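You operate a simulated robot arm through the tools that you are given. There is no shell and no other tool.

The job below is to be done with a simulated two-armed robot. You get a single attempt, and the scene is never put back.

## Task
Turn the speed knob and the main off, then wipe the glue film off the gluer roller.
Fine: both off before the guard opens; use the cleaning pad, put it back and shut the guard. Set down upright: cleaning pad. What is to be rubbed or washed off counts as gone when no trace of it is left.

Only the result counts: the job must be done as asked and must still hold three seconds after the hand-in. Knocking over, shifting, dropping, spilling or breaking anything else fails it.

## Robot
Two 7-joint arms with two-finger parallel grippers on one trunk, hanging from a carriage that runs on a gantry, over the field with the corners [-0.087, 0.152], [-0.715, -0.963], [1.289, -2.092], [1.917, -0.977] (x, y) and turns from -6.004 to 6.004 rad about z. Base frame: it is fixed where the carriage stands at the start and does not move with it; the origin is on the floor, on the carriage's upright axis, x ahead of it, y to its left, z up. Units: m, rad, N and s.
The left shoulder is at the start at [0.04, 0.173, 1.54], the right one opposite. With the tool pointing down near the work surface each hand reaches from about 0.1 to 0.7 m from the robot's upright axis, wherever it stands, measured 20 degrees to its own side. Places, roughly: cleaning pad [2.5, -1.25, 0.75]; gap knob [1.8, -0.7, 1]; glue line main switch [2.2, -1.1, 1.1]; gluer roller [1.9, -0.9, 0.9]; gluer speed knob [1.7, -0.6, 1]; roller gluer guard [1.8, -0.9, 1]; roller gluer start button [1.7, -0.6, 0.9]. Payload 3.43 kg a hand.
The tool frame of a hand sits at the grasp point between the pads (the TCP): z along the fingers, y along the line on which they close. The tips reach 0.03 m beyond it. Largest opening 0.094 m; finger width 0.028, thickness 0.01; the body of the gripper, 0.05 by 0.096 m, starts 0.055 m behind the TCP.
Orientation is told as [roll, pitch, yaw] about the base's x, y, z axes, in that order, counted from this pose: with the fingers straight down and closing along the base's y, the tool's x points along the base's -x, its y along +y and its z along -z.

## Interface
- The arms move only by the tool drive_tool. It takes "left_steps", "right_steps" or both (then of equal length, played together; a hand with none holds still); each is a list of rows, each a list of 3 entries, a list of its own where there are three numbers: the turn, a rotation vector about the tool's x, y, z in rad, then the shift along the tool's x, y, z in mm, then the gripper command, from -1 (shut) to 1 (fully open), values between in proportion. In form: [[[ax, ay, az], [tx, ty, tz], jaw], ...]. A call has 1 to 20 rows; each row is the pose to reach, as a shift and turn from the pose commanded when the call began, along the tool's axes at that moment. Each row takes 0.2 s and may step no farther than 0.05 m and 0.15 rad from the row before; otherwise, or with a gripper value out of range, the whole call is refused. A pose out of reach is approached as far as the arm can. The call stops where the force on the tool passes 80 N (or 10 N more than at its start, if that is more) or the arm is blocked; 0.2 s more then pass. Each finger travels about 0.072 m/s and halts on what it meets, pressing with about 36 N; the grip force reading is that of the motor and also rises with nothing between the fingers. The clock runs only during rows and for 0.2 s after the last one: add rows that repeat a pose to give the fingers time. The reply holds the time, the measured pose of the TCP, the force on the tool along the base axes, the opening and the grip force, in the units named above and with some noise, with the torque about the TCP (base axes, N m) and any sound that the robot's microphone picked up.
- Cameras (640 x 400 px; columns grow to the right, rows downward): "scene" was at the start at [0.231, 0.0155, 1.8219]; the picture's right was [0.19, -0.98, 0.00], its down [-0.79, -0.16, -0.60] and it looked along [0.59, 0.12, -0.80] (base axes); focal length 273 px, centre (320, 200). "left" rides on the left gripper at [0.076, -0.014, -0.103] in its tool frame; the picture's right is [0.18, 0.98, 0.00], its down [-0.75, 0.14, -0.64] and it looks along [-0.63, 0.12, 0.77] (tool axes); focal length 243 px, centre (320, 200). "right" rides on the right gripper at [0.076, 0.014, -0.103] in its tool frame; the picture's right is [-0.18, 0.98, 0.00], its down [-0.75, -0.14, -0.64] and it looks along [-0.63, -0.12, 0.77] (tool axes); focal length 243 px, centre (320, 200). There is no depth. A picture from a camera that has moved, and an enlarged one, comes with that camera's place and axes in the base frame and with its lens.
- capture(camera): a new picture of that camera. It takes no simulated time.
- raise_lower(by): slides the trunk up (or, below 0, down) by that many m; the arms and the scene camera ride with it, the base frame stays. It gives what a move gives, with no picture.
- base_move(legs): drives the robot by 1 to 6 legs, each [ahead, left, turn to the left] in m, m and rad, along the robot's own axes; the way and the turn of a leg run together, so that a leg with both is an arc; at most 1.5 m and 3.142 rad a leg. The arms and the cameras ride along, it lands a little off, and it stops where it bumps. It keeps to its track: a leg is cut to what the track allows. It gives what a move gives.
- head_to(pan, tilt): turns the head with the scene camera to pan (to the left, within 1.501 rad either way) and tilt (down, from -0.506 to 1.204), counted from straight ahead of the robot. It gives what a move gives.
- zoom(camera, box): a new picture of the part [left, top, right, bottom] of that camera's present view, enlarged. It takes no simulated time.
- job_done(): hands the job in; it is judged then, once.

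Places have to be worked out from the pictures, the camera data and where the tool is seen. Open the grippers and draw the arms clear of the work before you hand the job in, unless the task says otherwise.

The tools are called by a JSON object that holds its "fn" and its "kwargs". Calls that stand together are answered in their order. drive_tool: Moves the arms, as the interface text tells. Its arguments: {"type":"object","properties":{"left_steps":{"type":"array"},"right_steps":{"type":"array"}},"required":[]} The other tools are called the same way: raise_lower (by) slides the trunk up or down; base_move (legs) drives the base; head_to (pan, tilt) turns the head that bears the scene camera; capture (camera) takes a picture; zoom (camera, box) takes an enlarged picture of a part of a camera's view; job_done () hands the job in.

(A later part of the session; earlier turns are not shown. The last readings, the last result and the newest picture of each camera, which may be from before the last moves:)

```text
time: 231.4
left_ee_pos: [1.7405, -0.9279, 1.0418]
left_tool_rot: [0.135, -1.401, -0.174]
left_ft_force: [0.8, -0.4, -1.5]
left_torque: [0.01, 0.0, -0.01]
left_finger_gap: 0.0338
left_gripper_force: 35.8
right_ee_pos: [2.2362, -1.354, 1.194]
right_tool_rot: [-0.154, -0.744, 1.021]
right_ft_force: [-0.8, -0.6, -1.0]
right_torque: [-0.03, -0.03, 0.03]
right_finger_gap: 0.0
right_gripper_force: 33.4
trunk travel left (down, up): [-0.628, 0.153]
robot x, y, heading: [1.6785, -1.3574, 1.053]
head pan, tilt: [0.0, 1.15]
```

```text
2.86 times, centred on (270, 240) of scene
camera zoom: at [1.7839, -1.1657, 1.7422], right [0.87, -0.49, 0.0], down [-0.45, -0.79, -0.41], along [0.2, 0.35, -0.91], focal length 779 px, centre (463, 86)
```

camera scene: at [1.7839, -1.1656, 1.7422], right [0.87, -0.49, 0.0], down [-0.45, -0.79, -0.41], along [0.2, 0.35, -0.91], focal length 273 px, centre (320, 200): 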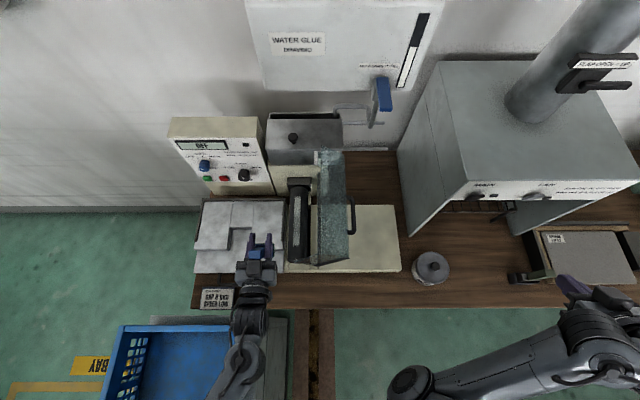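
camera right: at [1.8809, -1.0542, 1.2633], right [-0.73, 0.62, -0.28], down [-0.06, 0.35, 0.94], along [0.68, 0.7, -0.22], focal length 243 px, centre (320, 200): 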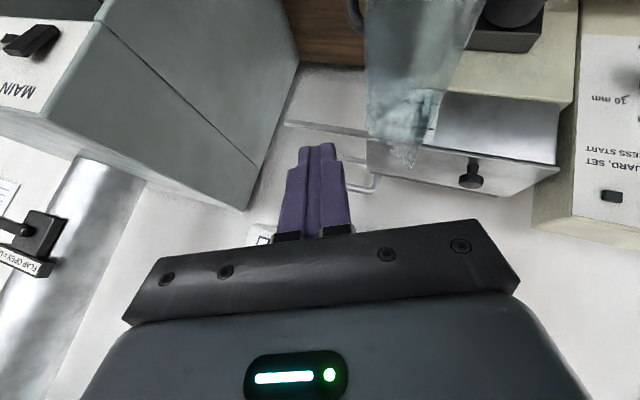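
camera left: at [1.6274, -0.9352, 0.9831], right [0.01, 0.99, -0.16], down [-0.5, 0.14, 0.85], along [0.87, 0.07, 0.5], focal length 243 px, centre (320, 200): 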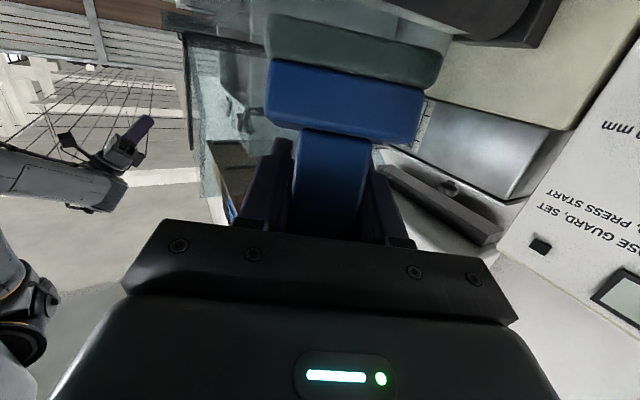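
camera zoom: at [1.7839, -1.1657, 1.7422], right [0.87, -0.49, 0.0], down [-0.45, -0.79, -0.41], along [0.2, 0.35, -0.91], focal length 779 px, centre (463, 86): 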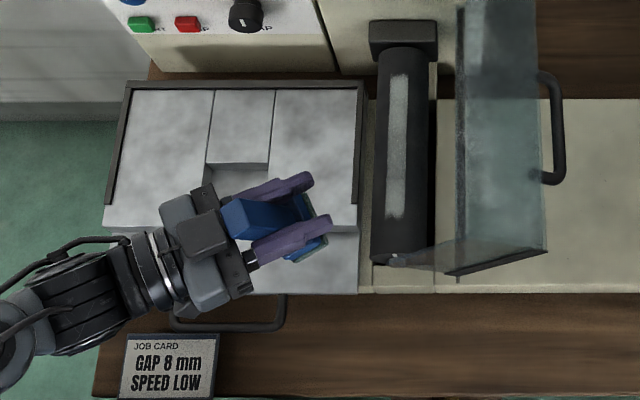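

Excellent — this pose works well. I move the pad over the middle of the roller at ~3 cm height.

{"fn": "drive_tool", "kwargs": {"left_steps": [[[0, 0, 0], [-8, 6, 10], -1], [[0, 0, 0], [-16, 14, 32], -1], [[0, 0, 0], [-22, 23, 56], -1], [[0, 0, 0], [-26, 32, 80], -1], [[0, 0, 0], [-29, 42, 105], -1], [[0, 0, 0], [-30, 51, 129], -1], [[0, 0, 0], [-30, 51, 129], -1]]}}

{"fn": "zoom", "kwargs": {"camera": "scene", "box": [220, 160, 400, 300]}}

{"fn": "capture", "kwargs": {"camera": "left"}}

```text
time: 233.0
left_ee_pos: [1.8775, -0.8828, 1.0497]
left_tool_rot: [0.142, -1.402, -0.177]
left_ft_force: [-0.6, 1.3, -1.6]
left_torque: [0.01, 0.0, 0.01]
left_finger_gap: 0.0336
left_gripper_force: 36.2
right_ee_pos: [2.2376, -1.3523, 1.1944]
right_tool_rot: [-0.153, -0.743, 1.019]
right_ft_force: [0.2, -0.1, -0.1]
right_torque: [0.0, 0.03, 0.0]
right_finger_gap: 0.0
right_gripper_force: 32.9
trunk travel left (down, up): [-0.628, 0.153]
robot x, y, heading: [1.6761, -1.3559, 1.052]
head pan, tilt: [0.0, 1.15]
```

```text
2.86 times, centred on (310, 230) of scene
camera zoom: at [1.7837, -1.1656, 1.7422], right [0.87, -0.49, 0.0], down [-0.45, -0.79, -0.41], along [0.2, 0.35, -0.91], focal length 779 px, centre (349, 114)
```

zoom: 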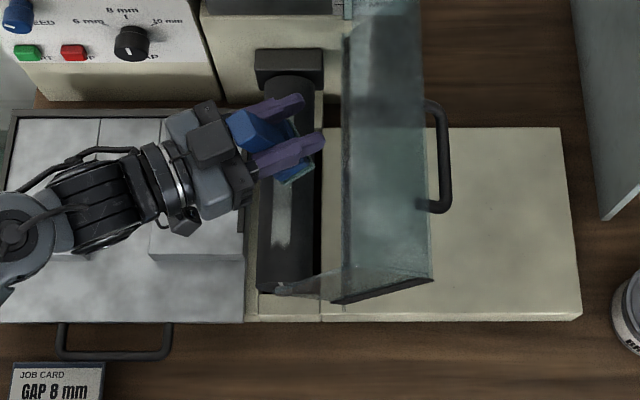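

```text
taken
camera left: at [1.7638, -0.8904, 0.9911], right [0.01, 0.99, -0.16], down [-0.5, 0.14, 0.85], along [0.87, 0.07, 0.5], focal length 243 px, centre (320, 200)
```

left: 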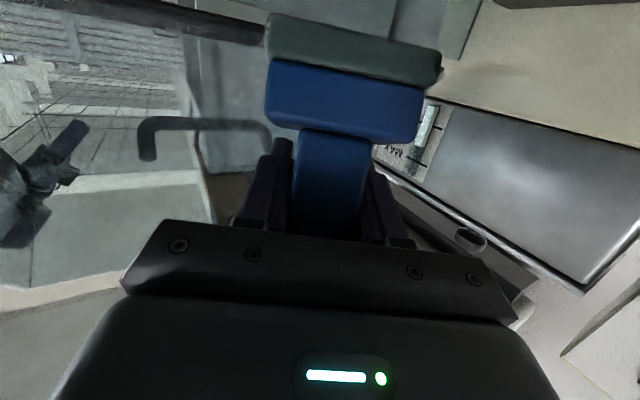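

Pad is over the roller. I lower it to contact: 28 mm, then 2 mm steps.

{"fn": "drive_tool", "kwargs": {"left_steps": [[[0, 0, 0], [8, 0, 1.3], -1], [[0, 0, 0], [18, 0, 3], -1], [[0, 0, 0], [25, 0, 4.2], -1], [[0, 0, 0], [28, 0, 4.7], -1], [[0, 0, 0], [30, 0, 5], -1], [[0, 0, 0], [32, 0, 5.3], -1]]}}

```text
time: 234.4
left_ee_pos: [1.874, -0.8793, 1.0181]
left_tool_rot: [0.143, -1.402, -0.176]
left_ft_force: [-0.1, 0.3, -1.1]
left_torque: [0.0, 0.01, -0.03]
left_finger_gap: 0.0336
left_gripper_force: 35.9
right_ee_pos: [2.2356, -1.3531, 1.1944]
right_tool_rot: [-0.153, -0.743, 1.021]
right_ft_force: [-0.4, -0.2, 0.7]
right_torque: [0.02, 0.03, 0.01]
right_finger_gap: 0.0
right_gripper_force: 32.3
trunk travel left (down, up): [-0.628, 0.153]
robot x, y, heading: [1.6791, -1.3607, 1.057]
head pan, tilt: [0.0, 1.15]
```

Not touching yet at 1.018; 2 mm steps further down.

{"fn": "drive_tool", "kwargs": {"left_steps": [[[0, 0, 0], [2, 0, 0.3], -1], [[0, 0, 0], [4, 0, 0.7], -1], [[0, 0, 0], [6, 0, 1], -1], [[0, 0, 0], [8, 0, 1.3], -1]]}}

```text
time: 235.4
left_ee_pos: [1.8756, -0.8802, 1.0105]
left_tool_rot: [0.142, -1.402, -0.18]
left_ft_force: [-1.5, -2.1, 3.0]
left_torque: [-0.19, 0.21, -0.01]
left_finger_gap: 0.0338
left_gripper_force: 35.6
right_ee_pos: [2.2363, -1.3535, 1.1947]
right_tool_rot: [-0.153, -0.743, 1.019]
right_ft_force: [0.1, -0.7, 0.8]
right_torque: [-0.02, 0.03, 0.01]
right_finger_gap: 0.0
right_gripper_force: 33.2
trunk travel left (down, up): [-0.628, 0.153]
robot x, y, heading: [1.6768, -1.3544, 1.056]
head pan, tilt: [0.0, 1.15]
```

Contact (≈4 N). I press 2 mm more and stroke 50 mm toward the wall and back along the roller.

{"fn": "drive_tool", "kwargs": {"left_steps": [[[0, 0, 0], [2, 0, 0.3], -1], [[0, 0, 0], [1.5, 8.9, 4.8], -1], [[0, 0, 0], [0.9, 17.8, 9.3], -1], [[0, 0, 0], [0.4, 26.7, 13.8], -1], [[0, 0, 0], [-0.2, 35.6, 18.3], -1], [[0, 0, 0], [-0.7, 44.5, 22.9], -1], [[0, 0, 0], [-0.2, 35.6, 18.3], -1], [[0, 0, 0], [0.4, 26.7, 13.8], -1], [[0, 0, 0], [0.9, 17.8, 9.3], -1], [[0, 0, 0], [1.5, 8.9, 4.8], -1], [[0, 0, 0], [2, 0, 0.3], -1]]}}

{"fn": "zoom", "kwargs": {"camera": "scene", "box": [220, 160, 400, 300]}}

```text
time: 237.8
left_ee_pos: [1.8741, -0.8797, 1.008]
left_tool_rot: [0.144, -1.401, -0.18]
left_ft_force: [-0.8, 0.2, 0.0]
left_torque: [-0.03, 0.03, -0.02]
left_finger_gap: 0.0338
left_gripper_force: 36.0
right_ee_pos: [2.2371, -1.3537, 1.1942]
right_tool_rot: [-0.154, -0.744, 1.019]
right_ft_force: [0.3, 0.6, -0.3]
right_torque: [0.01, 0.01, 0.01]
right_finger_gap: 0.0
right_gripper_force: 33.0
trunk travel left (down, up): [-0.628, 0.153]
robot x, y, heading: [1.6744, -1.3572, 1.059]
head pan, tilt: [0.0, 1.15]
```

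```text
2.86 times, centred on (310, 230) of scene
camera zoom: at [1.7839, -1.1656, 1.7423], right [0.87, -0.49, 0.0], down [-0.45, -0.79, -0.41], along [0.2, 0.36, -0.91], focal length 779 px, centre (349, 114)
```

zoom: 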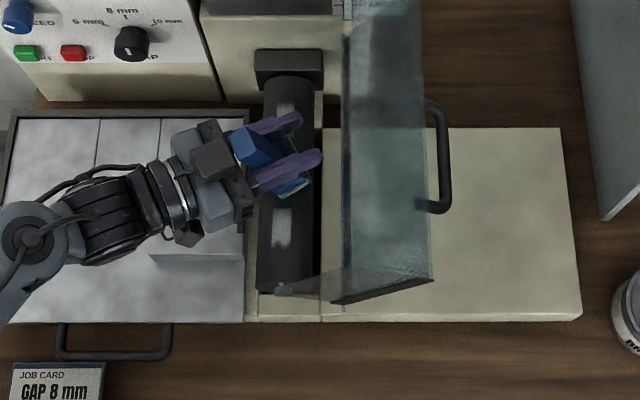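

Now it clearly works: the middle of the film is gone, with remnants at both ends. I press 3 mm deeper and make longer strokes over the whole range.

{"fn": "drive_tool", "kwargs": {"left_steps": [[[0, 0, 0], [2, 0, 0.3], -1], [[0, 0, 0], [2.5, 8.9, 5], -1], [[0, 0, 0], [1.9, 17.8, 9.5], -1], [[0, 0, 0], [1.4, 26.7, 14], -1], [[0, 0, 0], [0.8, 35.6, 18.5], -1], [[0, 0, 0], [0.3, 44.5, 23], -1], [[0, 0, 0], [0, 50, 25.5], -1], [[0, 0, 0], [0.8, 35.6, 18.5], -1], [[0, 0, 0], [1.9, 17.8, 9.5], -1], [[0, 0, 0], [3, 0, 0.5], -1], [[0, 0, 0], [4, -17.8, -8.5], -1], [[0, 0, 0], [5.1, -35.6, -17.5], -1], [[0, 0, 0], [6.1, -51, -25.5], -1], [[0, 0, 0], [5.1, -35.6, -17.5], -1], [[0, 0, 0], [4, -17.8, -8.5], -1], [[0, 0, 0], [3, 0, 0.5], -1]]}}

{"fn": "zoom", "kwargs": {"camera": "scene", "box": [260, 170, 350, 270]}}

```text
time: 241.2
left_ee_pos: [1.8759, -0.8791, 1.0076]
left_tool_rot: [0.144, -1.401, -0.18]
left_ft_force: [-0.3, 0.3, -0.3]
left_torque: [-0.02, -0.02, 0.01]
left_finger_gap: 0.0336
left_gripper_force: 36.2
right_ee_pos: [2.2376, -1.3532, 1.1944]
right_tool_rot: [-0.154, -0.742, 1.022]
right_ft_force: [0.0, 0.4, 0.0]
right_torque: [-0.02, -0.01, 0.02]
right_finger_gap: 0.0
right_gripper_force: 33.4
trunk travel left (down, up): [-0.628, 0.153]
robot x, y, heading: [1.6782, -1.3559, 1.055]
head pan, tilt: [0.0, 1.15]
```

```text
4.00 times, centred on (305, 220) of scene
camera zoom: at [1.784, -1.1654, 1.7423], right [0.87, -0.49, 0.0], down [-0.45, -0.79, -0.41], along [0.2, 0.36, -0.91], focal length 1091 px, centre (380, 120)
```

zoom: 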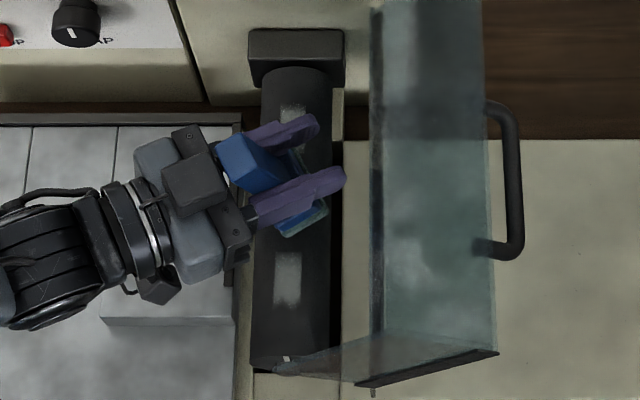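

Remaining film: a patch at the outer part and one at the wall end. I go to the outer patch and press down until I feel contact again.

{"fn": "drive_tool", "kwargs": {"left_steps": [[[0, 0, 0], [0.5, -8.9, -4.5], -1], [[0, 0, 0], [1.1, -17.8, -9], -1], [[0, 0, 0], [1.6, -26.7, -13.5], -1], [[0, 0, 0], [2.2, -35.6, -18], -1], [[0, 0, 0], [4.2, -35.6, -17.7], -1], [[0, 0, 0], [6.2, -35.6, -17.4], -1]]}}

```text
time: 242.6
left_ee_pos: [1.8571, -0.9137, 1.0038]
left_tool_rot: [0.171, -1.407, -0.208]
left_ft_force: [-3.6, -0.8, 26.2]
left_torque: [-0.94, 0.89, -0.08]
left_finger_gap: 0.0345
left_gripper_force: 36.1
right_ee_pos: [2.2365, -1.3519, 1.1953]
right_tool_rot: [-0.151, -0.743, 1.019]
right_ft_force: [0.7, -0.2, 0.6]
right_torque: [-0.06, 0.02, 0.01]
right_finger_gap: 0.0
right_gripper_force: 33.2
trunk travel left (down, up): [-0.628, 0.153]
robot x, y, heading: [1.6741, -1.3553, 1.054]
head pan, tilt: [0.0, 1.15]
```

Contact 26 N at the outer patch. I rub back and forth ±20 mm there several times.

{"fn": "drive_tool", "kwargs": {"left_steps": [[[0, 0, 0], [0.5, -8.9, -4.5], -1], [[0, 0, 0], [1.1, -17.8, -9], -1], [[0, 0, 0], [0.5, -8.9, -4.5], -1], [[0, 0, 0], [0, 0, 0], -1], [[0, 0, 0], [-0.5, 8.9, 4.5], -1], [[0, 0, 0], [-1.1, 17.8, 9], -1], [[0, 0, 0], [-0.5, 8.9, 4.5], -1], [[0, 0, 0], [0, 0, 0], -1], [[0, 0, 0], [0.5, -8.9, -4.5], -1], [[0, 0, 0], [1.1, -17.8, -9], -1], [[0, 0, 0], [0.5, -8.9, -4.5], -1], [[0, 0, 0], [0, 0, 0], -1], [[0, 0, 0], [-0.5, 8.9, 4.5], -1], [[0, 0, 0], [-1.1, 17.8, 9], -1], [[0, 0, 0], [-1.6, 26.7, 13.5], -1], [[0, 0, 0], [-2.2, 35.6, 18], -1]]}}

{"fn": "zoom", "kwargs": {"camera": "scene", "box": [260, 170, 350, 270]}}

```text
time: 246.0
left_ee_pos: [1.8732, -0.8784, 0.9993]
left_tool_rot: [0.139, -1.401, -0.179]
left_ft_force: [-0.5, 1.0, 0.0]
left_torque: [0.0, -0.04, -0.01]
left_finger_gap: 0.0336
left_gripper_force: 36.3
right_ee_pos: [2.2378, -1.3527, 1.195]
right_tool_rot: [-0.155, -0.744, 1.02]
right_ft_force: [0.3, -0.4, -0.3]
right_torque: [0.0, 0.04, 0.01]
right_finger_gap: 0.0
right_gripper_force: 33.0
trunk travel left (down, up): [-0.628, 0.153]
robot x, y, heading: [1.6784, -1.361, 1.052]
head pan, tilt: [0.0, 1.15]
```

```text
4.00 times, centred on (305, 220) of scene
camera zoom: at [1.7839, -1.1655, 1.7422], right [0.87, -0.49, 0.0], down [-0.45, -0.79, -0.41], along [0.2, 0.36, -0.91], focal length 1091 px, centre (380, 120)
```

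zoom: 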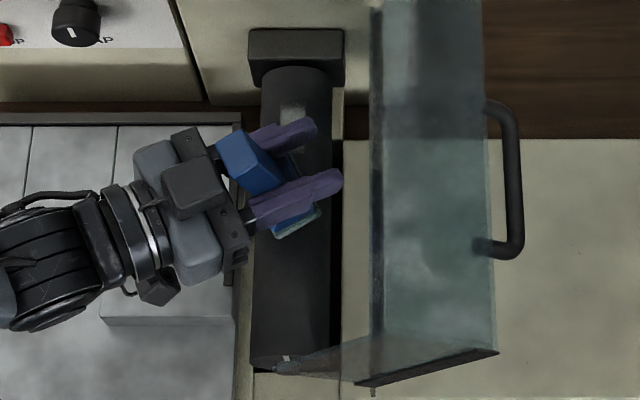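

The outer patch is gone. Only the wall-end patch remains; I move the pad there and press to contact.

{"fn": "drive_tool", "kwargs": {"left_steps": [[[0, 0, 0], [-2.5, 8.9, 4.5], -1], [[0, 0, 0], [-3.1, 17.8, 9], -1], [[0, 0, 0], [-3.6, 26.7, 13.5], -1], [[0, 0, 0], [-4.2, 35.6, 18], -1], [[0, 0, 0], [-4.4, 40, 20.3], -1], [[0, 0, 0], [-2.4, 40, 20.6], -1], [[0, 0, 0], [-0.4, 40, 20.9], -1], [[0, 0, 0], [1.6, 40, 21.2], -1]]}}

```text
time: 247.8
left_ee_pos: [1.8965, -0.8411, 0.996]
left_tool_rot: [0.14, -1.402, -0.176]
left_ft_force: [-0.8, -0.6, 3.1]
left_torque: [-0.14, 0.12, -0.04]
left_finger_gap: 0.0336
left_gripper_force: 35.8
right_ee_pos: [2.2363, -1.3524, 1.1949]
right_tool_rot: [-0.155, -0.744, 1.02]
right_ft_force: [-0.1, -0.7, -0.2]
right_torque: [-0.01, 0.01, -0.01]
right_finger_gap: 0.0002
right_gripper_force: 33.1
trunk travel left (down, up): [-0.628, 0.153]
robot x, y, heading: [1.6751, -1.3578, 1.054]
head pan, tilt: [0.0, 1.15]
```

Light contact at the wall-end patch (e2≈0.296). I press 2 mm more and rub ±15 mm.

{"fn": "drive_tool", "kwargs": {"left_steps": [[[0, 0, 0], [2, 0, 0.3], -1], [[0, 0, 0], [1.6, 7, 3.8], -1], [[0, 0, 0], [1.2, 13.4, 7.1], -1], [[0, 0, 0], [1.6, 7, 3.8], -1], [[0, 0, 0], [2, 0, 0.3], -1], [[0, 0, 0], [2.4, -7, -3.3], -1], [[0, 0, 0], [2.8, -13.4, -6.5], -1], [[0, 0, 0], [2.4, -7, -3.3], -1], [[0, 0, 0], [2, 0, 0.3], -1], [[0, 0, 0], [1.6, 7, 3.8], -1], [[0, 0, 0], [1.2, 13.4, 7.1], -1], [[0, 0, 0], [1.6, 7, 3.8], -1], [[0, 0, 0], [2, 0, 0.3], -1], [[0, 0, 0], [2.4, -7, -3.3], -1], [[0, 0, 0], [2.8, -13.4, -6.5], -1]]}}

{"fn": "zoom", "kwargs": {"camera": "scene", "box": [260, 170, 350, 270]}}

```text
time: 251.0
left_ee_pos: [1.8913, -0.8504, 0.9928]
left_tool_rot: [0.15, -1.402, -0.186]
left_ft_force: [-0.1, 1.9, 4.4]
left_torque: [-0.04, 0.14, -0.08]
left_finger_gap: 0.0339
left_gripper_force: 36.3
right_ee_pos: [2.2373, -1.3524, 1.196]
right_tool_rot: [-0.152, -0.744, 1.019]
right_ft_force: [0.4, 0.1, -0.3]
right_torque: [0.01, 0.0, 0.01]
right_finger_gap: 0.0
right_gripper_force: 33.3
trunk travel left (down, up): [-0.628, 0.153]
robot x, y, heading: [1.6765, -1.3555, 1.055]
head pan, tilt: [0.0, 1.15]
```

```text
4.00 times, centred on (305, 220) of scene
camera zoom: at [1.7839, -1.1653, 1.7424], right [0.87, -0.49, 0.0], down [-0.45, -0.79, -0.41], along [0.2, 0.36, -0.91], focal length 1091 px, centre (380, 120)
```

zoom: 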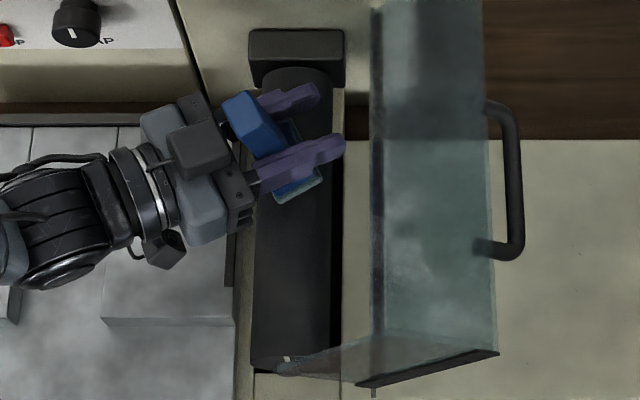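

No film is visible around the pad now. I lift the pad 6 cm and pull the hand back over the tray to inspect the whole roller.

{"fn": "drive_tool", "kwargs": {"left_steps": [[[0, 0, 0], [-10, 0, -2], -1], [[0, 0, 0], [-25, 0, -4], -1], [[0, 0, 0], [-45, 0, -8], -1], [[0, 0, 0], [-63, 0, -12], -1], [[0, 0, 0], [-63, -10, -40], -1], [[0, 0, 0], [-63, -20, -70], -1], [[0, 0, 0], [-63, -30, -100], -1], [[0, 0, 0], [-63, -40, -130], -1]]}}

{"fn": "zoom", "kwargs": {"camera": "scene", "box": [270, 170, 330, 270]}}

{"fn": "capture", "kwargs": {"camera": "left"}}

```text
time: 252.8
left_ee_pos: [1.77, -0.8921, 1.076]
left_tool_rot: [0.138, -1.399, -0.174]
left_ft_force: [-0.8, -0.1, -0.9]
left_torque: [0.02, -0.01, 0.0]
left_finger_gap: 0.0335
left_gripper_force: 35.8
right_ee_pos: [2.2358, -1.3536, 1.1951]
right_tool_rot: [-0.151, -0.745, 1.019]
right_ft_force: [-0.1, 0.1, -0.1]
right_torque: [-0.01, -0.03, 0.0]
right_finger_gap: 0.0
right_gripper_force: 32.8
trunk travel left (down, up): [-0.628, 0.153]
robot x, y, heading: [1.6766, -1.3559, 1.054]
head pan, tilt: [0.0, 1.15]
```

```text
4.00 times, centred on (300, 220) of scene
camera zoom: at [1.7836, -1.1657, 1.7421], right [0.87, -0.49, 0.0], down [-0.45, -0.79, -0.41], along [0.2, 0.35, -0.91], focal length 1091 px, centre (400, 120)
```

zoom: 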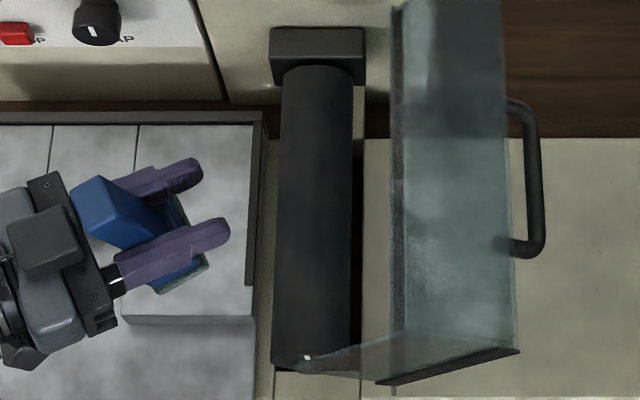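

```text
taken
camera left: at [1.6576, -0.9016, 1.0179], right [0.01, 0.99, -0.16], down [-0.5, 0.14, 0.85], along [0.87, 0.07, 0.5], focal length 243 px, centre (320, 200)
```

left: 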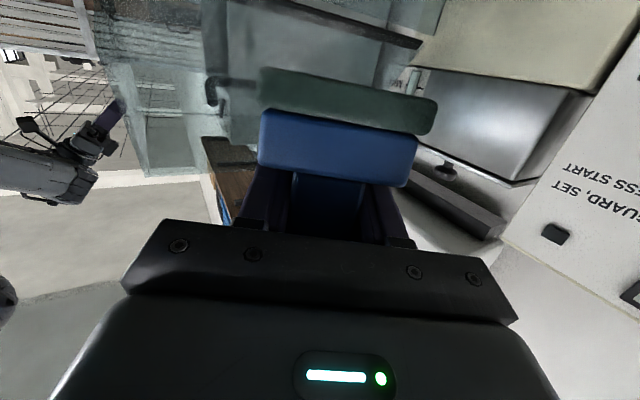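

The roller looks clean. I zoom in strongly to search for residues.

{"fn": "zoom", "kwargs": {"camera": "scene", "box": [285, 175, 325, 225]}}

{"fn": "zoom", "kwargs": {"camera": "scene", "box": [285, 220, 325, 270]}}

```text
8.00 times, centred on (305, 200) of scene
camera zoom: at [1.7836, -1.1657, 1.7421], right [0.87, -0.49, 0.0], down [-0.45, -0.79, -0.41], along [0.2, 0.35, -0.91], focal length 2182 px, centre (440, 200)
```

zoom: 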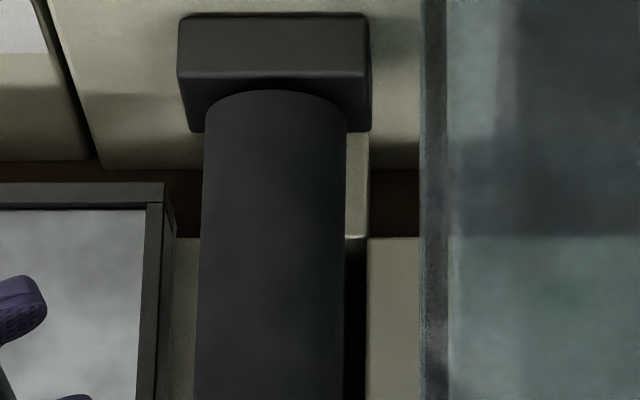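

```text
8.00 times, centred on (305, 245) of scene
camera zoom: at [1.7836, -1.1657, 1.7421], right [0.87, -0.49, 0.0], down [-0.45, -0.79, -0.41], along [0.2, 0.35, -0.91], focal length 2182 px, centre (440, -160)
```

zoom: 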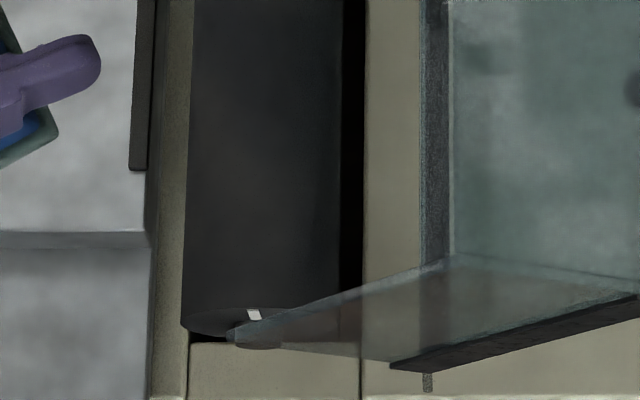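

No trace of film is left on the roller, and its end mark shows it didn't turn. Now the pad goes back: I retract the left hand out over the bench front at z≈1.15 first.

{"fn": "drive_tool", "kwargs": {"left_steps": [[[0, 0, 0], [-15, -5, -5], -1], [[0, 0, 0], [-30, -20, -15], -1], [[0, 0, 0], [-45, -45, -30], -1], [[0, 0, 0], [-55, -75, -47], -1], [[0, 0, 0], [-62, -105, -65], -1], [[0, 0, 0], [-67, -135, -83], -1], [[0, 0, 0], [-67, -165, -100], -1], [[0, 0, 0], [-67, -176, -104], -1]]}}

{"fn": "capture", "kwargs": {"camera": "scene"}}

```text
time: 254.6
left_ee_pos: [1.6696, -1.0632, 1.1563]
left_tool_rot: [0.145, -1.401, -0.181]
left_ft_force: [0.8, -1.1, -0.8]
left_torque: [0.0, -0.05, 0.0]
left_finger_gap: 0.0338
left_gripper_force: 36.1
right_ee_pos: [2.2364, -1.3533, 1.1951]
right_tool_rot: [-0.154, -0.743, 1.019]
right_ft_force: [-0.1, -0.7, 0.1]
right_torque: [-0.01, 0.02, -0.01]
right_finger_gap: 0.0003
right_gripper_force: 32.8
trunk travel left (down, up): [-0.628, 0.153]
robot x, y, heading: [1.6792, -1.3547, 1.056]
head pan, tilt: [0.0, 1.15]
```

```text
taken
camera scene: at [1.7839, -1.1657, 1.7422], right [0.87, -0.49, 0.0], down [-0.45, -0.79, -0.41], along [0.2, 0.35, -0.91], focal length 273 px, centre (320, 200)
```

scene: 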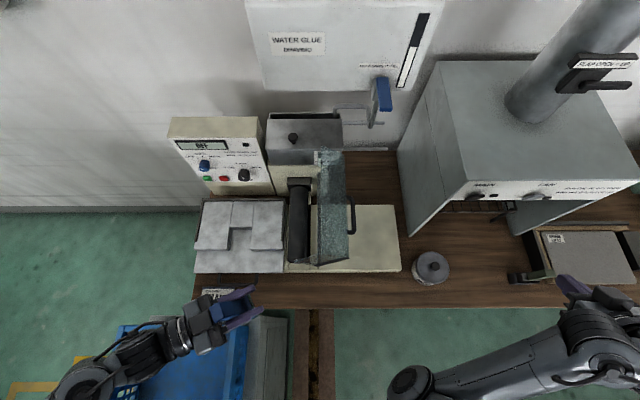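

I raise the trunk back up for clearance over the guard, then turn right to face along the bench and move in toward the pad's home.

{"fn": "raise_lower", "kwargs": {"by": 0.15}}

{"fn": "base_move", "kwargs": {"legs": [[0, 0, -0.8], [0, 0, -0.75]]}}

{"fn": "head_to", "kwargs": {"pan": 0.2, "tilt": 1.0}}

{"fn": "capture", "kwargs": {"camera": "scene"}}

```text
time: 256.4
left_ee_pos: [1.6706, -1.0649, 1.3049]
left_tool_rot: [0.14, -1.402, -0.178]
left_ft_force: [0.2, 0.3, -0.9]
left_torque: [-0.02, -0.05, 0.02]
left_finger_gap: 0.0335
left_gripper_force: 36.0
right_ee_pos: [2.2365, -1.3537, 1.3438]
right_tool_rot: [-0.154, -0.742, 1.021]
right_ft_force: [0.3, -0.7, -0.2]
right_torque: [0.01, -0.03, -0.02]
right_finger_gap: 0.0
right_gripper_force: 32.7
trunk travel left (down, up): [-0.778, 0.003]
robot x, y, heading: [1.6744, -1.3597, 1.058]
head pan, tilt: [0.0, 1.15]
```

```text
time: 260.8
left_ee_pos: [1.9705, -1.3443, 1.3062]
left_tool_rot: [0.144, -1.403, -1.722]
left_ft_force: [-0.3, -0.3, -0.1]
left_torque: [-0.04, 0.0, -0.02]
left_finger_gap: 0.0338
left_gripper_force: 35.7
right_ee_pos: [1.6961, -1.916, 1.3448]
right_tool_rot: [-0.154, -0.743, -0.525]
right_ft_force: [0.5, 0.7, -0.4]
right_torque: [0.03, 0.02, 0.0]
right_finger_gap: 0.0
right_gripper_force: 32.9
trunk travel left (down, up): [-0.778, 0.003]
robot x, y, heading: [1.6733, -1.358, -0.487]
head pan, tilt: [0.0, 1.15]
```

```text
time: 261.6
left_ee_pos: [1.9711, -1.3441, 1.3048]
left_tool_rot: [0.14, -1.403, -1.721]
left_ft_force: [0.2, -1.1, -1.1]
left_torque: [0.0, 0.0, 0.03]
left_finger_gap: 0.0336
left_gripper_force: 35.8
right_ee_pos: [1.696, -1.9174, 1.3447]
right_tool_rot: [-0.154, -0.745, -0.524]
right_ft_force: [0.8, -0.1, -0.4]
right_torque: [0.0, 0.0, -0.03]
right_finger_gap: 0.0
right_gripper_force: 33.2
trunk travel left (down, up): [-0.778, 0.003]
robot x, y, heading: [1.6775, -1.3503, -0.489]
head pan, tilt: [0.201, 1.0]
```

```text
taken
camera scene: at [1.8833, -1.4518, 1.9019], right [-0.29, -0.96, 0.0], down [-0.81, 0.24, -0.54], along [0.52, -0.15, -0.84], focal length 273 px, centre (320, 200)
```

scene: 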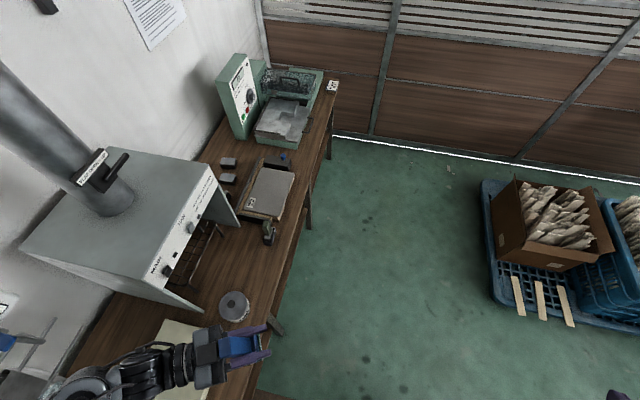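

I step sideways toward the bench so that the pad's home (≈[2.402, -1.275]) is ~0.58 m ahead and 0.22 m left.

{"fn": "base_move", "kwargs": {"legs": [[0.02, 0.17, 0]]}}

{"fn": "capture", "kwargs": {"camera": "scene"}}

```text
time: 263.1
left_ee_pos: [2.0647, -1.2107, 1.3045]
left_tool_rot: [0.117, -1.398, -1.705]
left_ft_force: [0.2, -1.2, -0.8]
left_torque: [-0.02, 0.03, -0.01]
left_finger_gap: 0.0339
left_gripper_force: 36.3
right_ee_pos: [1.7876, -1.7818, 1.3462]
right_tool_rot: [-0.154, -0.744, -0.53]
right_ft_force: [-0.5, -0.6, 0.0]
right_torque: [0.02, -0.01, -0.03]
right_finger_gap: 0.0002
right_gripper_force: 32.8
trunk travel left (down, up): [-0.778, 0.003]
robot x, y, heading: [1.7735, -1.2218, -0.496]
head pan, tilt: [0.201, 1.0]
stopped in leg 1: the robot was blocked; the commanded pose is now the measured one
```

```text
taken
camera scene: at [1.979, -1.3182, 1.9021], right [-0.29, -0.96, 0.0], down [-0.8, 0.25, -0.54], along [0.52, -0.16, -0.84], focal length 273 px, centre (320, 200)
```

scene: 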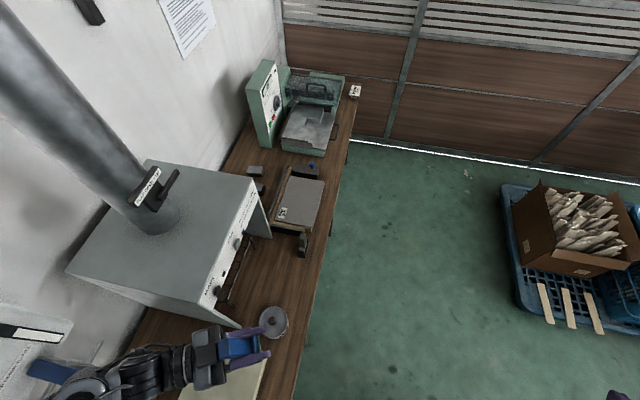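

The base was stopped — the left elbow seems to be by the tank's valve. I back off 6 cm to the right immediately and look.

{"fn": "base_move", "kwargs": {"legs": [[0, -0.06, 0]]}}

{"fn": "head_to", "kwargs": {"pan": 0.9, "tilt": 0.9}}

{"fn": "capture", "kwargs": {"camera": "scene"}}

```text
time: 264.1
left_ee_pos: [2.0393, -1.2601, 1.3045]
left_tool_rot: [0.12, -1.398, -1.712]
left_ft_force: [-0.7, 0.1, -0.8]
left_torque: [-0.03, 0.01, 0.01]
left_finger_gap: 0.0339
left_gripper_force: 35.8
right_ee_pos: [1.7601, -1.8313, 1.3451]
right_tool_rot: [-0.155, -0.745, -0.534]
right_ft_force: [0.3, 0.4, 0.7]
right_torque: [0.03, -0.03, 0.0]
right_finger_gap: 0.0001
right_gripper_force: 32.6
trunk travel left (down, up): [-0.778, 0.003]
robot x, y, heading: [1.7483, -1.2721, -0.497]
head pan, tilt: [0.201, 1.0]
```

```text
time: 265.2
left_ee_pos: [2.038, -1.2596, 1.304]
left_tool_rot: [0.121, -1.399, -1.711]
left_ft_force: [0.2, -0.2, -0.4]
left_torque: [-0.01, 0.01, -0.05]
left_finger_gap: 0.0336
left_gripper_force: 35.7
right_ee_pos: [1.7589, -1.832, 1.346]
right_tool_rot: [-0.153, -0.743, -0.533]
right_ft_force: [-0.4, 0.2, -0.3]
right_torque: [0.0, 0.0, -0.01]
right_finger_gap: 0.0
right_gripper_force: 32.7
trunk travel left (down, up): [-0.778, 0.003]
robot x, y, heading: [1.7459, -1.2716, -0.498]
head pan, tilt: [0.901, 0.901]
```

```text
taken
camera scene: at [1.9545, -1.3181, 1.9091], right [0.39, -0.92, 0.0], down [-0.72, -0.31, -0.62], along [0.57, 0.24, -0.78], focal length 273 px, centre (320, 200)
```

scene: 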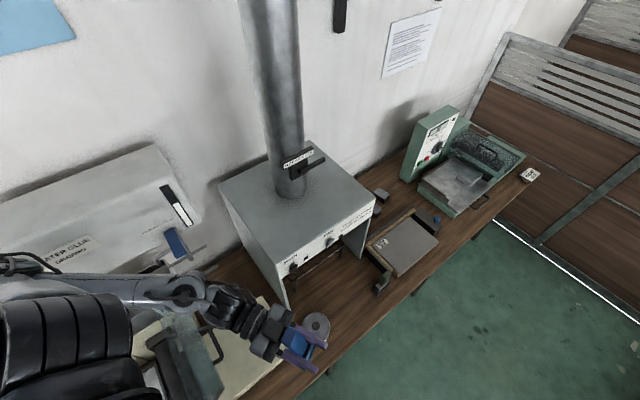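

The valve looks untouched. From here the home is 0.58 m ahead and 0.31 m left — reachable. I swing the left tool to point ahead while extending toward the pad's home at z≈1.25.

{"fn": "drive_tool", "kwargs": {"left_steps": [[[-0.113, 0.002, -0.02], [4, 20, 3], -1], [[-0.227, 0.005, -0.039], [9, 44, 6], -1], [[-0.34, 0.007, -0.059], [14, 66, 9], -1], [[-0.453, 0.009, -0.079], [18, 89, 12], -1], [[-0.567, 0.012, -0.098], [23, 111, 15], -1], [[-0.68, 0.014, -0.118], [27, 133, 18], -1], [[-0.793, 0.016, -0.138], [32, 155, 21], -1], [[-0.907, 0.019, -0.157], [36, 177, 24], -1], [[-1.02, 0.021, -0.177], [41, 200, 27], -1], [[-1.133, 0.023, -0.197], [45, 222, 30], -1], [[-1.247, 0.026, -0.216], [50, 244, 33], -1], [[-1.36, 0.028, -0.236], [54, 266, 35], -1], [[-1.36, 0.028, -0.236], [54, 266, 35], -1]]}}

{"fn": "capture", "kwargs": {"camera": "scene"}}

{"fn": "capture", "kwargs": {"camera": "left"}}

```text
time: 268.0
left_ee_pos: [2.3065, -1.2932, 1.2525]
left_tool_rot: [0.115, -1.398, -0.325]
left_ft_force: [-0.4, -0.7, 0.9]
left_torque: [0.01, -0.04, 0.01]
left_finger_gap: 0.0337
left_gripper_force: 36.1
right_ee_pos: [1.7595, -1.831, 1.3456]
right_tool_rot: [-0.155, -0.743, -0.533]
right_ft_force: [0.2, 0.4, 1.0]
right_torque: [-0.01, 0.02, 0.02]
right_finger_gap: 0.0
right_gripper_force: 32.9
trunk travel left (down, up): [-0.778, 0.003]
robot x, y, heading: [1.7467, -1.2736, -0.502]
head pan, tilt: [0.901, 0.901]
```

```text
taken
camera scene: at [1.9545, -1.3181, 1.9092], right [0.39, -0.92, 0.0], down [-0.72, -0.31, -0.62], along [0.57, 0.24, -0.78], focal length 273 px, centre (320, 200)
```

scene: 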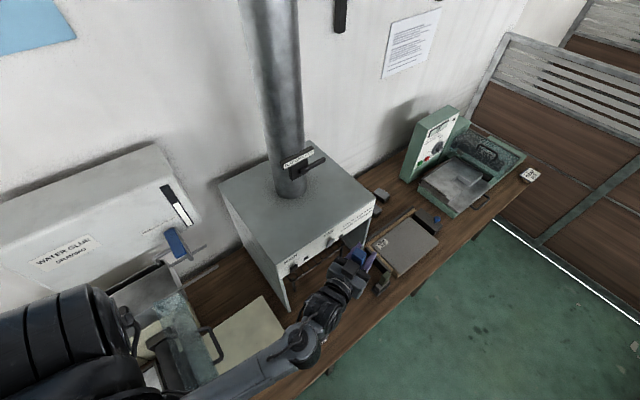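

```text
taken
camera left: at [2.1929, -1.282, 1.1937], right [0.17, 0.97, -0.16], down [-0.47, 0.23, 0.85], along [0.87, -0.07, 0.49], focal length 243 px, centre (320, 200)
```

left: 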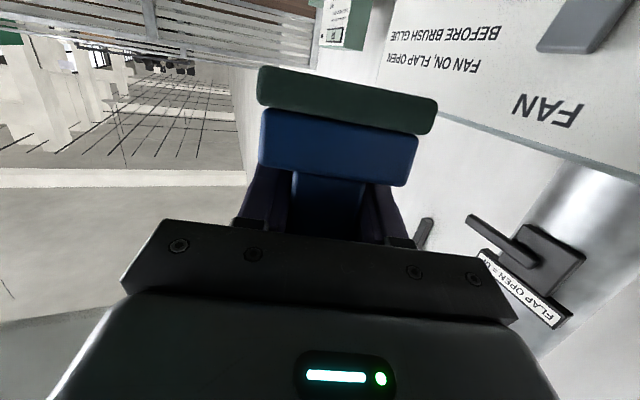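

Well placed. I lower the trunk 22 cm so the hand can get down to bench level, then check.

{"fn": "raise_lower", "kwargs": {"by": -0.22}}

{"fn": "drive_tool", "kwargs": {"left_steps": [[[0, 0.05, 0], [0, 0, 15], -1], [[0, 0.1, 0], [0, 0, 35], -1], [[0, 0.15, 0], [0, 0, 55], -1], [[0, 0.2, 0], [0, 2, 75], -1], [[0, 0.25, 0], [0, 4, 95], -1], [[0, 0.3, 0], [0, 6, 115], -1], [[0, 0.3, 0], [0, 8, 128], -1], [[0, 0.3, 0], [0, 8, 128], -1]]}}

{"fn": "capture", "kwargs": {"camera": "scene"}}

{"fn": "capture", "kwargs": {"camera": "left"}}

```text
time: 270.3
left_ee_pos: [2.2956, -1.3029, 1.0277]
left_tool_rot: [0.02, -1.391, -0.229]
left_ft_force: [0.8, -0.4, -0.6]
left_torque: [-0.01, 0.0, -0.01]
left_finger_gap: 0.0334
left_gripper_force: 35.8
right_ee_pos: [1.7506, -1.8405, 1.1295]
right_tool_rot: [-0.167, -0.741, -0.521]
right_ft_force: [-0.6, -0.1, 0.2]
right_torque: [-0.01, -0.03, 0.02]
right_finger_gap: 0.0002
right_gripper_force: 33.1
trunk travel left (down, up): [-0.558, 0.223]
robot x, y, heading: [1.7471, -1.2756, -0.497]
head pan, tilt: [0.901, 0.901]
```

```text
time: 272.3
left_ee_pos: [2.4091, -1.3279, 0.9962]
left_tool_rot: [-0.013, -1.076, -0.2]
left_ft_force: [-0.8, -0.8, -0.1]
left_torque: [-0.01, 0.0, -0.01]
left_finger_gap: 0.0334
left_gripper_force: 36.1
right_ee_pos: [1.7465, -1.8405, 1.1286]
right_tool_rot: [-0.17, -0.737, -0.52]
right_ft_force: [0.0, 0.1, 0.4]
right_torque: [-0.01, -0.03, 0.02]
right_finger_gap: 0.0
right_gripper_force: 33.4
trunk travel left (down, up): [-0.558, 0.223]
robot x, y, heading: [1.7432, -1.2746, -0.495]
head pan, tilt: [0.901, 0.901]
stopped in row 8 (left hand): the arm was blocked; the commanded pose is now the measured one
```

```text
taken
camera scene: at [1.9466, -1.3234, 1.6872], right [0.39, -0.92, 0.0], down [-0.73, -0.31, -0.61], along [0.56, 0.24, -0.79], focal length 273 px, centre (320, 200)
```

scene: 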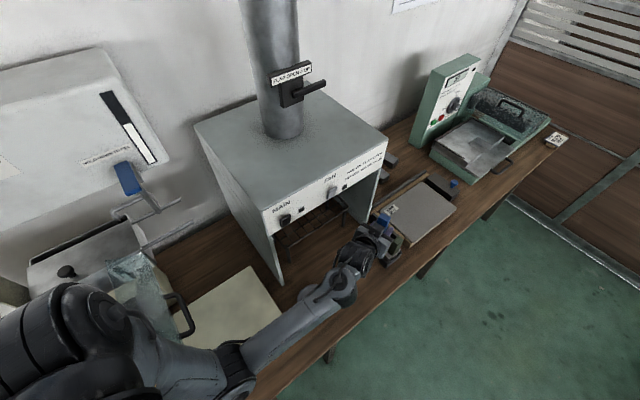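

```text
taken
camera left: at [2.2838, -1.3153, 0.9779], right [0.12, 0.98, -0.17], down [-0.17, 0.19, 0.97], along [0.98, -0.09, 0.19], focal length 243 px, centre (320, 200)
```

left: 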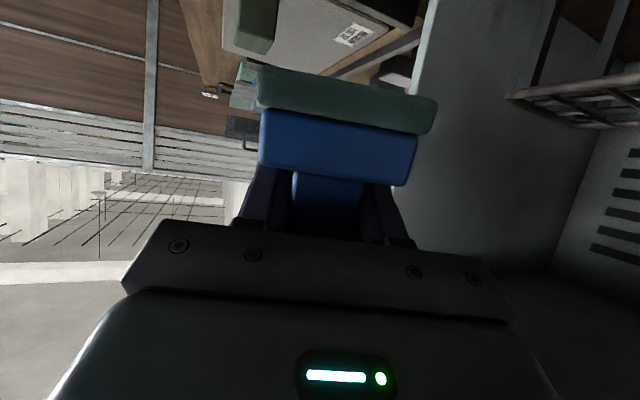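

The left upper arm seems to be pressing near the guard after lowering. I raise the trunk back 12 cm to relieve it and look.

{"fn": "raise_lower", "kwargs": {"by": 0.12}}

{"fn": "head_to", "kwargs": {"pan": 1.4, "tilt": 1.0}}

{"fn": "capture", "kwargs": {"camera": "scene"}}

```text
time: 273.8
left_ee_pos: [2.4271, -1.3157, 1.1259]
left_tool_rot: [0.021, -1.091, -0.23]
left_ft_force: [-0.2, 0.0, -0.7]
left_torque: [0.03, -0.03, 0.03]
left_finger_gap: 0.0338
left_gripper_force: 36.0
right_ee_pos: [1.7595, -1.832, 1.2456]
right_tool_rot: [-0.155, -0.744, -0.533]
right_ft_force: [-0.1, -0.2, 0.2]
right_torque: [0.03, -0.03, -0.01]
right_finger_gap: 0.0
right_gripper_force: 33.0
trunk travel left (down, up): [-0.678, 0.103]
robot x, y, heading: [1.7421, -1.2705, -0.498]
head pan, tilt: [0.901, 0.901]
```

```text
time: 274.7
left_ee_pos: [2.4282, -1.3163, 1.1249]
left_tool_rot: [0.02, -1.091, -0.231]
left_ft_force: [-0.1, -0.5, -0.7]
left_torque: [0.02, 0.0, -0.01]
left_finger_gap: 0.0337
left_gripper_force: 35.8
right_ee_pos: [1.7593, -1.8326, 1.2456]
right_tool_rot: [-0.152, -0.742, -0.533]
right_ft_force: [-1.4, -0.7, -0.1]
right_torque: [0.03, 0.03, 0.0]
right_finger_gap: 0.0001
right_gripper_force: 33.3
trunk travel left (down, up): [-0.678, 0.103]
robot x, y, heading: [1.7448, -1.2702, -0.503]
head pan, tilt: [1.4, 1.0]
```

```text
taken
camera scene: at [1.928, -1.2933, 1.8019], right [0.78, -0.62, 0.0], down [-0.52, -0.66, -0.54], along [0.34, 0.42, -0.84], focal length 273 px, centre (320, 200)
```

scene: 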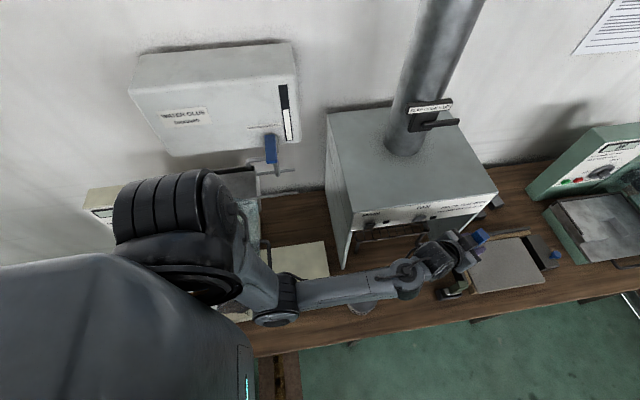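

Everything is relaxed again. I lower only 5 cm now and verify that the hand follows exactly (no contact).

{"fn": "raise_lower", "kwargs": {"by": -0.05}}

{"fn": "drive_tool", "kwargs": {"left_steps": [[[0, 0, 0], [8, 8, 4], -1], [[0, 0, 0], [18, 16, 9], -1], [[0, 0, 0], [35, 24, 18], -1], [[0, 0, 0], [53, 32, 27], -1], [[0, 0, 0], [71, 36, 37], -1], [[0, 0, 0], [89, 36, 46], -1], [[0, 0, 0], [106, 36, 55], -1], [[0, 0, 0], [106, 36, 55], -1]]}}

{"fn": "capture", "kwargs": {"camera": "left"}}

{"fn": "capture", "kwargs": {"camera": "scene"}}

```text
time: 275.6
left_ee_pos: [2.4277, -1.3158, 1.076]
left_tool_rot: [0.021, -1.091, -0.231]
left_ft_force: [0.5, -0.3, -0.5]
left_torque: [-0.02, 0.03, 0.01]
left_finger_gap: 0.0337
left_gripper_force: 35.4
right_ee_pos: [1.7598, -1.8325, 1.195]
right_tool_rot: [-0.153, -0.743, -0.533]
right_ft_force: [-0.2, -0.5, -0.1]
right_torque: [-0.02, -0.02, -0.01]
right_finger_gap: 0.0
right_gripper_force: 32.4
trunk travel left (down, up): [-0.628, 0.153]
robot x, y, heading: [1.7483, -1.2717, -0.505]
head pan, tilt: [1.4, 1.0]
```

```text
time: 277.4
left_ee_pos: [2.4334, -1.2785, 0.9574]
left_tool_rot: [0.02, -1.093, -0.231]
left_ft_force: [0.4, -0.1, -0.9]
left_torque: [-0.01, 0.0, 0.01]
left_finger_gap: 0.0335
left_gripper_force: 35.9
right_ee_pos: [1.7592, -1.833, 1.1944]
right_tool_rot: [-0.153, -0.745, -0.532]
right_ft_force: [0.5, 0.3, -0.1]
right_torque: [0.03, -0.02, -0.01]
right_finger_gap: 0.0
right_gripper_force: 32.8
trunk travel left (down, up): [-0.628, 0.153]
robot x, y, heading: [1.7432, -1.2709, -0.497]
head pan, tilt: [1.4, 1.0]
```

```text
taken
camera left: at [2.3087, -1.2658, 0.9371], right [0.12, 0.98, -0.15], down [-0.19, 0.18, 0.97], along [0.97, -0.09, 0.21], focal length 243 px, centre (320, 200)
```

left: 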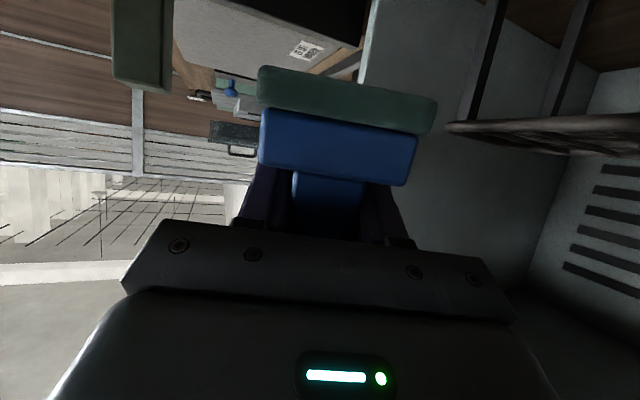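

```text
taken
camera scene: at [1.9279, -1.2932, 1.7519], right [0.78, -0.62, 0.0], down [-0.52, -0.66, -0.54], along [0.34, 0.42, -0.84], focal length 273 px, centre (320, 200)
```

scene: 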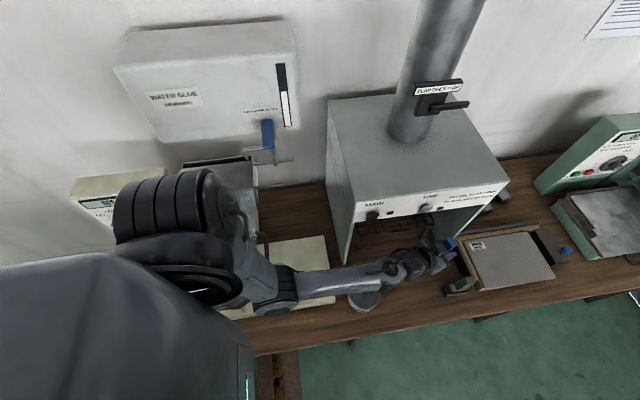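

Good, z 0.957 directly above the home. I lower 9 cm further.

{"fn": "drive_tool", "kwargs": {"left_steps": [[[0, 0, 0], [14, 0, 7], -1], [[0, 0, 0], [30, 0, 15], -1], [[0, 0, 0], [46, 0, 24], -1], [[0, 0, 0], [62, 0, 32], -1], [[0, 0, 0], [75, 0, 39], -1], [[0, 0, 0], [82, 0, 42], -1], [[0, 0, 0], [82, 0, 42], -1]]}}

{"fn": "capture", "kwargs": {"camera": "left"}}

```text
time: 279.0
left_ee_pos: [2.4343, -1.2786, 0.8645]
left_tool_rot: [0.02, -1.093, -0.231]
left_ft_force: [0.8, 0.5, -0.9]
left_torque: [-0.01, 0.0, -0.01]
left_finger_gap: 0.0336
left_gripper_force: 35.9
right_ee_pos: [1.7604, -1.8318, 1.1951]
right_tool_rot: [-0.154, -0.742, -0.533]
right_ft_force: [0.6, -0.7, -0.3]
right_torque: [0.0, 0.0, 0.02]
right_finger_gap: 0.0
right_gripper_force: 32.9
trunk travel left (down, up): [-0.628, 0.153]
robot x, y, heading: [1.749, -1.2726, -0.496]
head pan, tilt: [1.4, 1.0]
```

```text
taken
camera left: at [2.3084, -1.2654, 0.8446], right [0.12, 0.98, -0.15], down [-0.19, 0.18, 0.97], along [0.97, -0.09, 0.21], focal length 243 px, centre (320, 200)
```

left: 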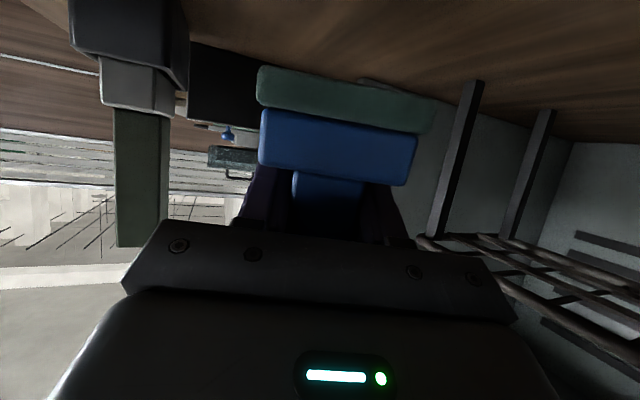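

Very near the bench now; clear of the brush and rack. I lower in 4 mm steps to find contact.

{"fn": "drive_tool", "kwargs": {"left_steps": [[[0, 0, 0], [5.3, 0, 2.8], -1], [[0, 0, 0], [10.7, 0, 5.5], -1], [[0, 0, 0], [16, 0, 8.3], -1], [[0, 0, 0], [19.5, 0, 10.1], -1], [[0, 0, 0], [22.2, 0, 11.5], -1]]}}

{"fn": "capture", "kwargs": {"camera": "left"}}

```text
time: 280.2
left_ee_pos: [2.4357, -1.2799, 0.8397]
left_tool_rot: [0.022, -1.093, -0.231]
left_ft_force: [0.0, 0.0, -0.3]
left_torque: [0.0, -0.02, -0.03]
left_finger_gap: 0.0336
left_gripper_force: 35.8
right_ee_pos: [1.7589, -1.8315, 1.1953]
right_tool_rot: [-0.154, -0.744, -0.533]
right_ft_force: [1.1, 0.1, -0.3]
right_torque: [0.01, 0.02, -0.01]
right_finger_gap: 0.0001
right_gripper_force: 32.9
trunk travel left (down, up): [-0.628, 0.153]
robot x, y, heading: [1.7453, -1.2749, -0.494]
head pan, tilt: [1.4, 1.0]
```

```text
taken
camera left: at [2.3102, -1.2664, 0.8202], right [0.12, 0.98, -0.15], down [-0.19, 0.18, 0.97], along [0.97, -0.09, 0.21], focal length 243 px, centre (320, 200)
```

left: 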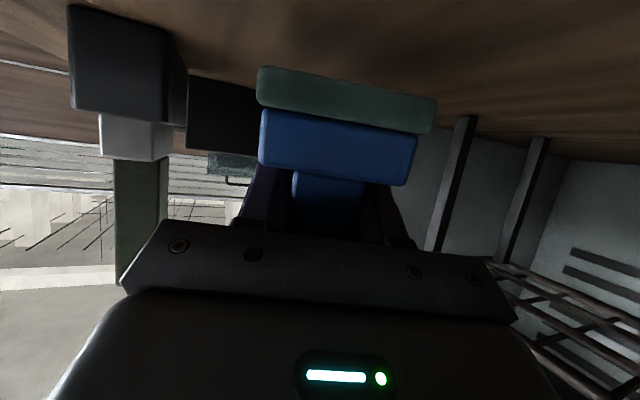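

Not yet touching; 2 mm steps down until a few newtons.

{"fn": "drive_tool", "kwargs": {"left_steps": [[[0, 0, 0], [1.8, 0, 0.9], -1], [[0, 0, 0], [3.6, 0, 1.8], -1], [[0, 0, 0], [5.3, 0, 2.8], -1]]}}

```text
time: 281.0
left_ee_pos: [2.4362, -1.2795, 0.8332]
left_tool_rot: [0.022, -1.093, -0.231]
left_ft_force: [1.2, 0.2, -1.0]
left_torque: [-0.01, -0.02, 0.02]
left_finger_gap: 0.0336
left_gripper_force: 35.7
right_ee_pos: [1.7593, -1.8324, 1.1958]
right_tool_rot: [-0.154, -0.743, -0.533]
right_ft_force: [-0.5, 1.0, 1.2]
right_torque: [-0.01, 0.03, -0.04]
right_finger_gap: 0.0001
right_gripper_force: 33.1
trunk travel left (down, up): [-0.628, 0.153]
robot x, y, heading: [1.743, -1.2701, -0.498]
head pan, tilt: [1.4, 1.0]
```

Still free at 0.833; three more 2 mm steps.

{"fn": "drive_tool", "kwargs": {"left_steps": [[[0, 0, 0], [1.8, 0, 0.9], -1], [[0, 0, 0], [3.6, 0, 1.8], -1], [[0, 0, 0], [5.3, 0, 2.8], -1]]}}

{"fn": "capture", "kwargs": {"camera": "left"}}

```text
time: 281.8
left_ee_pos: [2.4342, -1.2783, 0.828]
left_tool_rot: [0.02, -1.091, -0.231]
left_ft_force: [-0.6, 0.6, -1.0]
left_torque: [-0.03, 0.0, -0.02]
left_finger_gap: 0.0336
left_gripper_force: 36.2
right_ee_pos: [1.7609, -1.8322, 1.1952]
right_tool_rot: [-0.155, -0.745, -0.532]
right_ft_force: [-0.4, -0.9, 0.1]
right_torque: [0.0, 0.02, 0.0]
right_finger_gap: 0.0
right_gripper_force: 32.7
trunk travel left (down, up): [-0.628, 0.153]
robot x, y, heading: [1.7455, -1.2736, -0.498]
head pan, tilt: [1.4, 1.0]
```

```text
taken
camera left: at [2.3095, -1.265, 0.8078], right [0.12, 0.98, -0.15], down [-0.19, 0.18, 0.97], along [0.97, -0.09, 0.21], focal length 243 px, centre (320, 200)
```

left: 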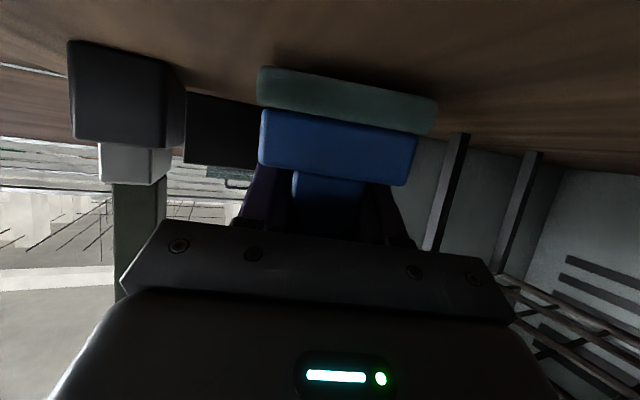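

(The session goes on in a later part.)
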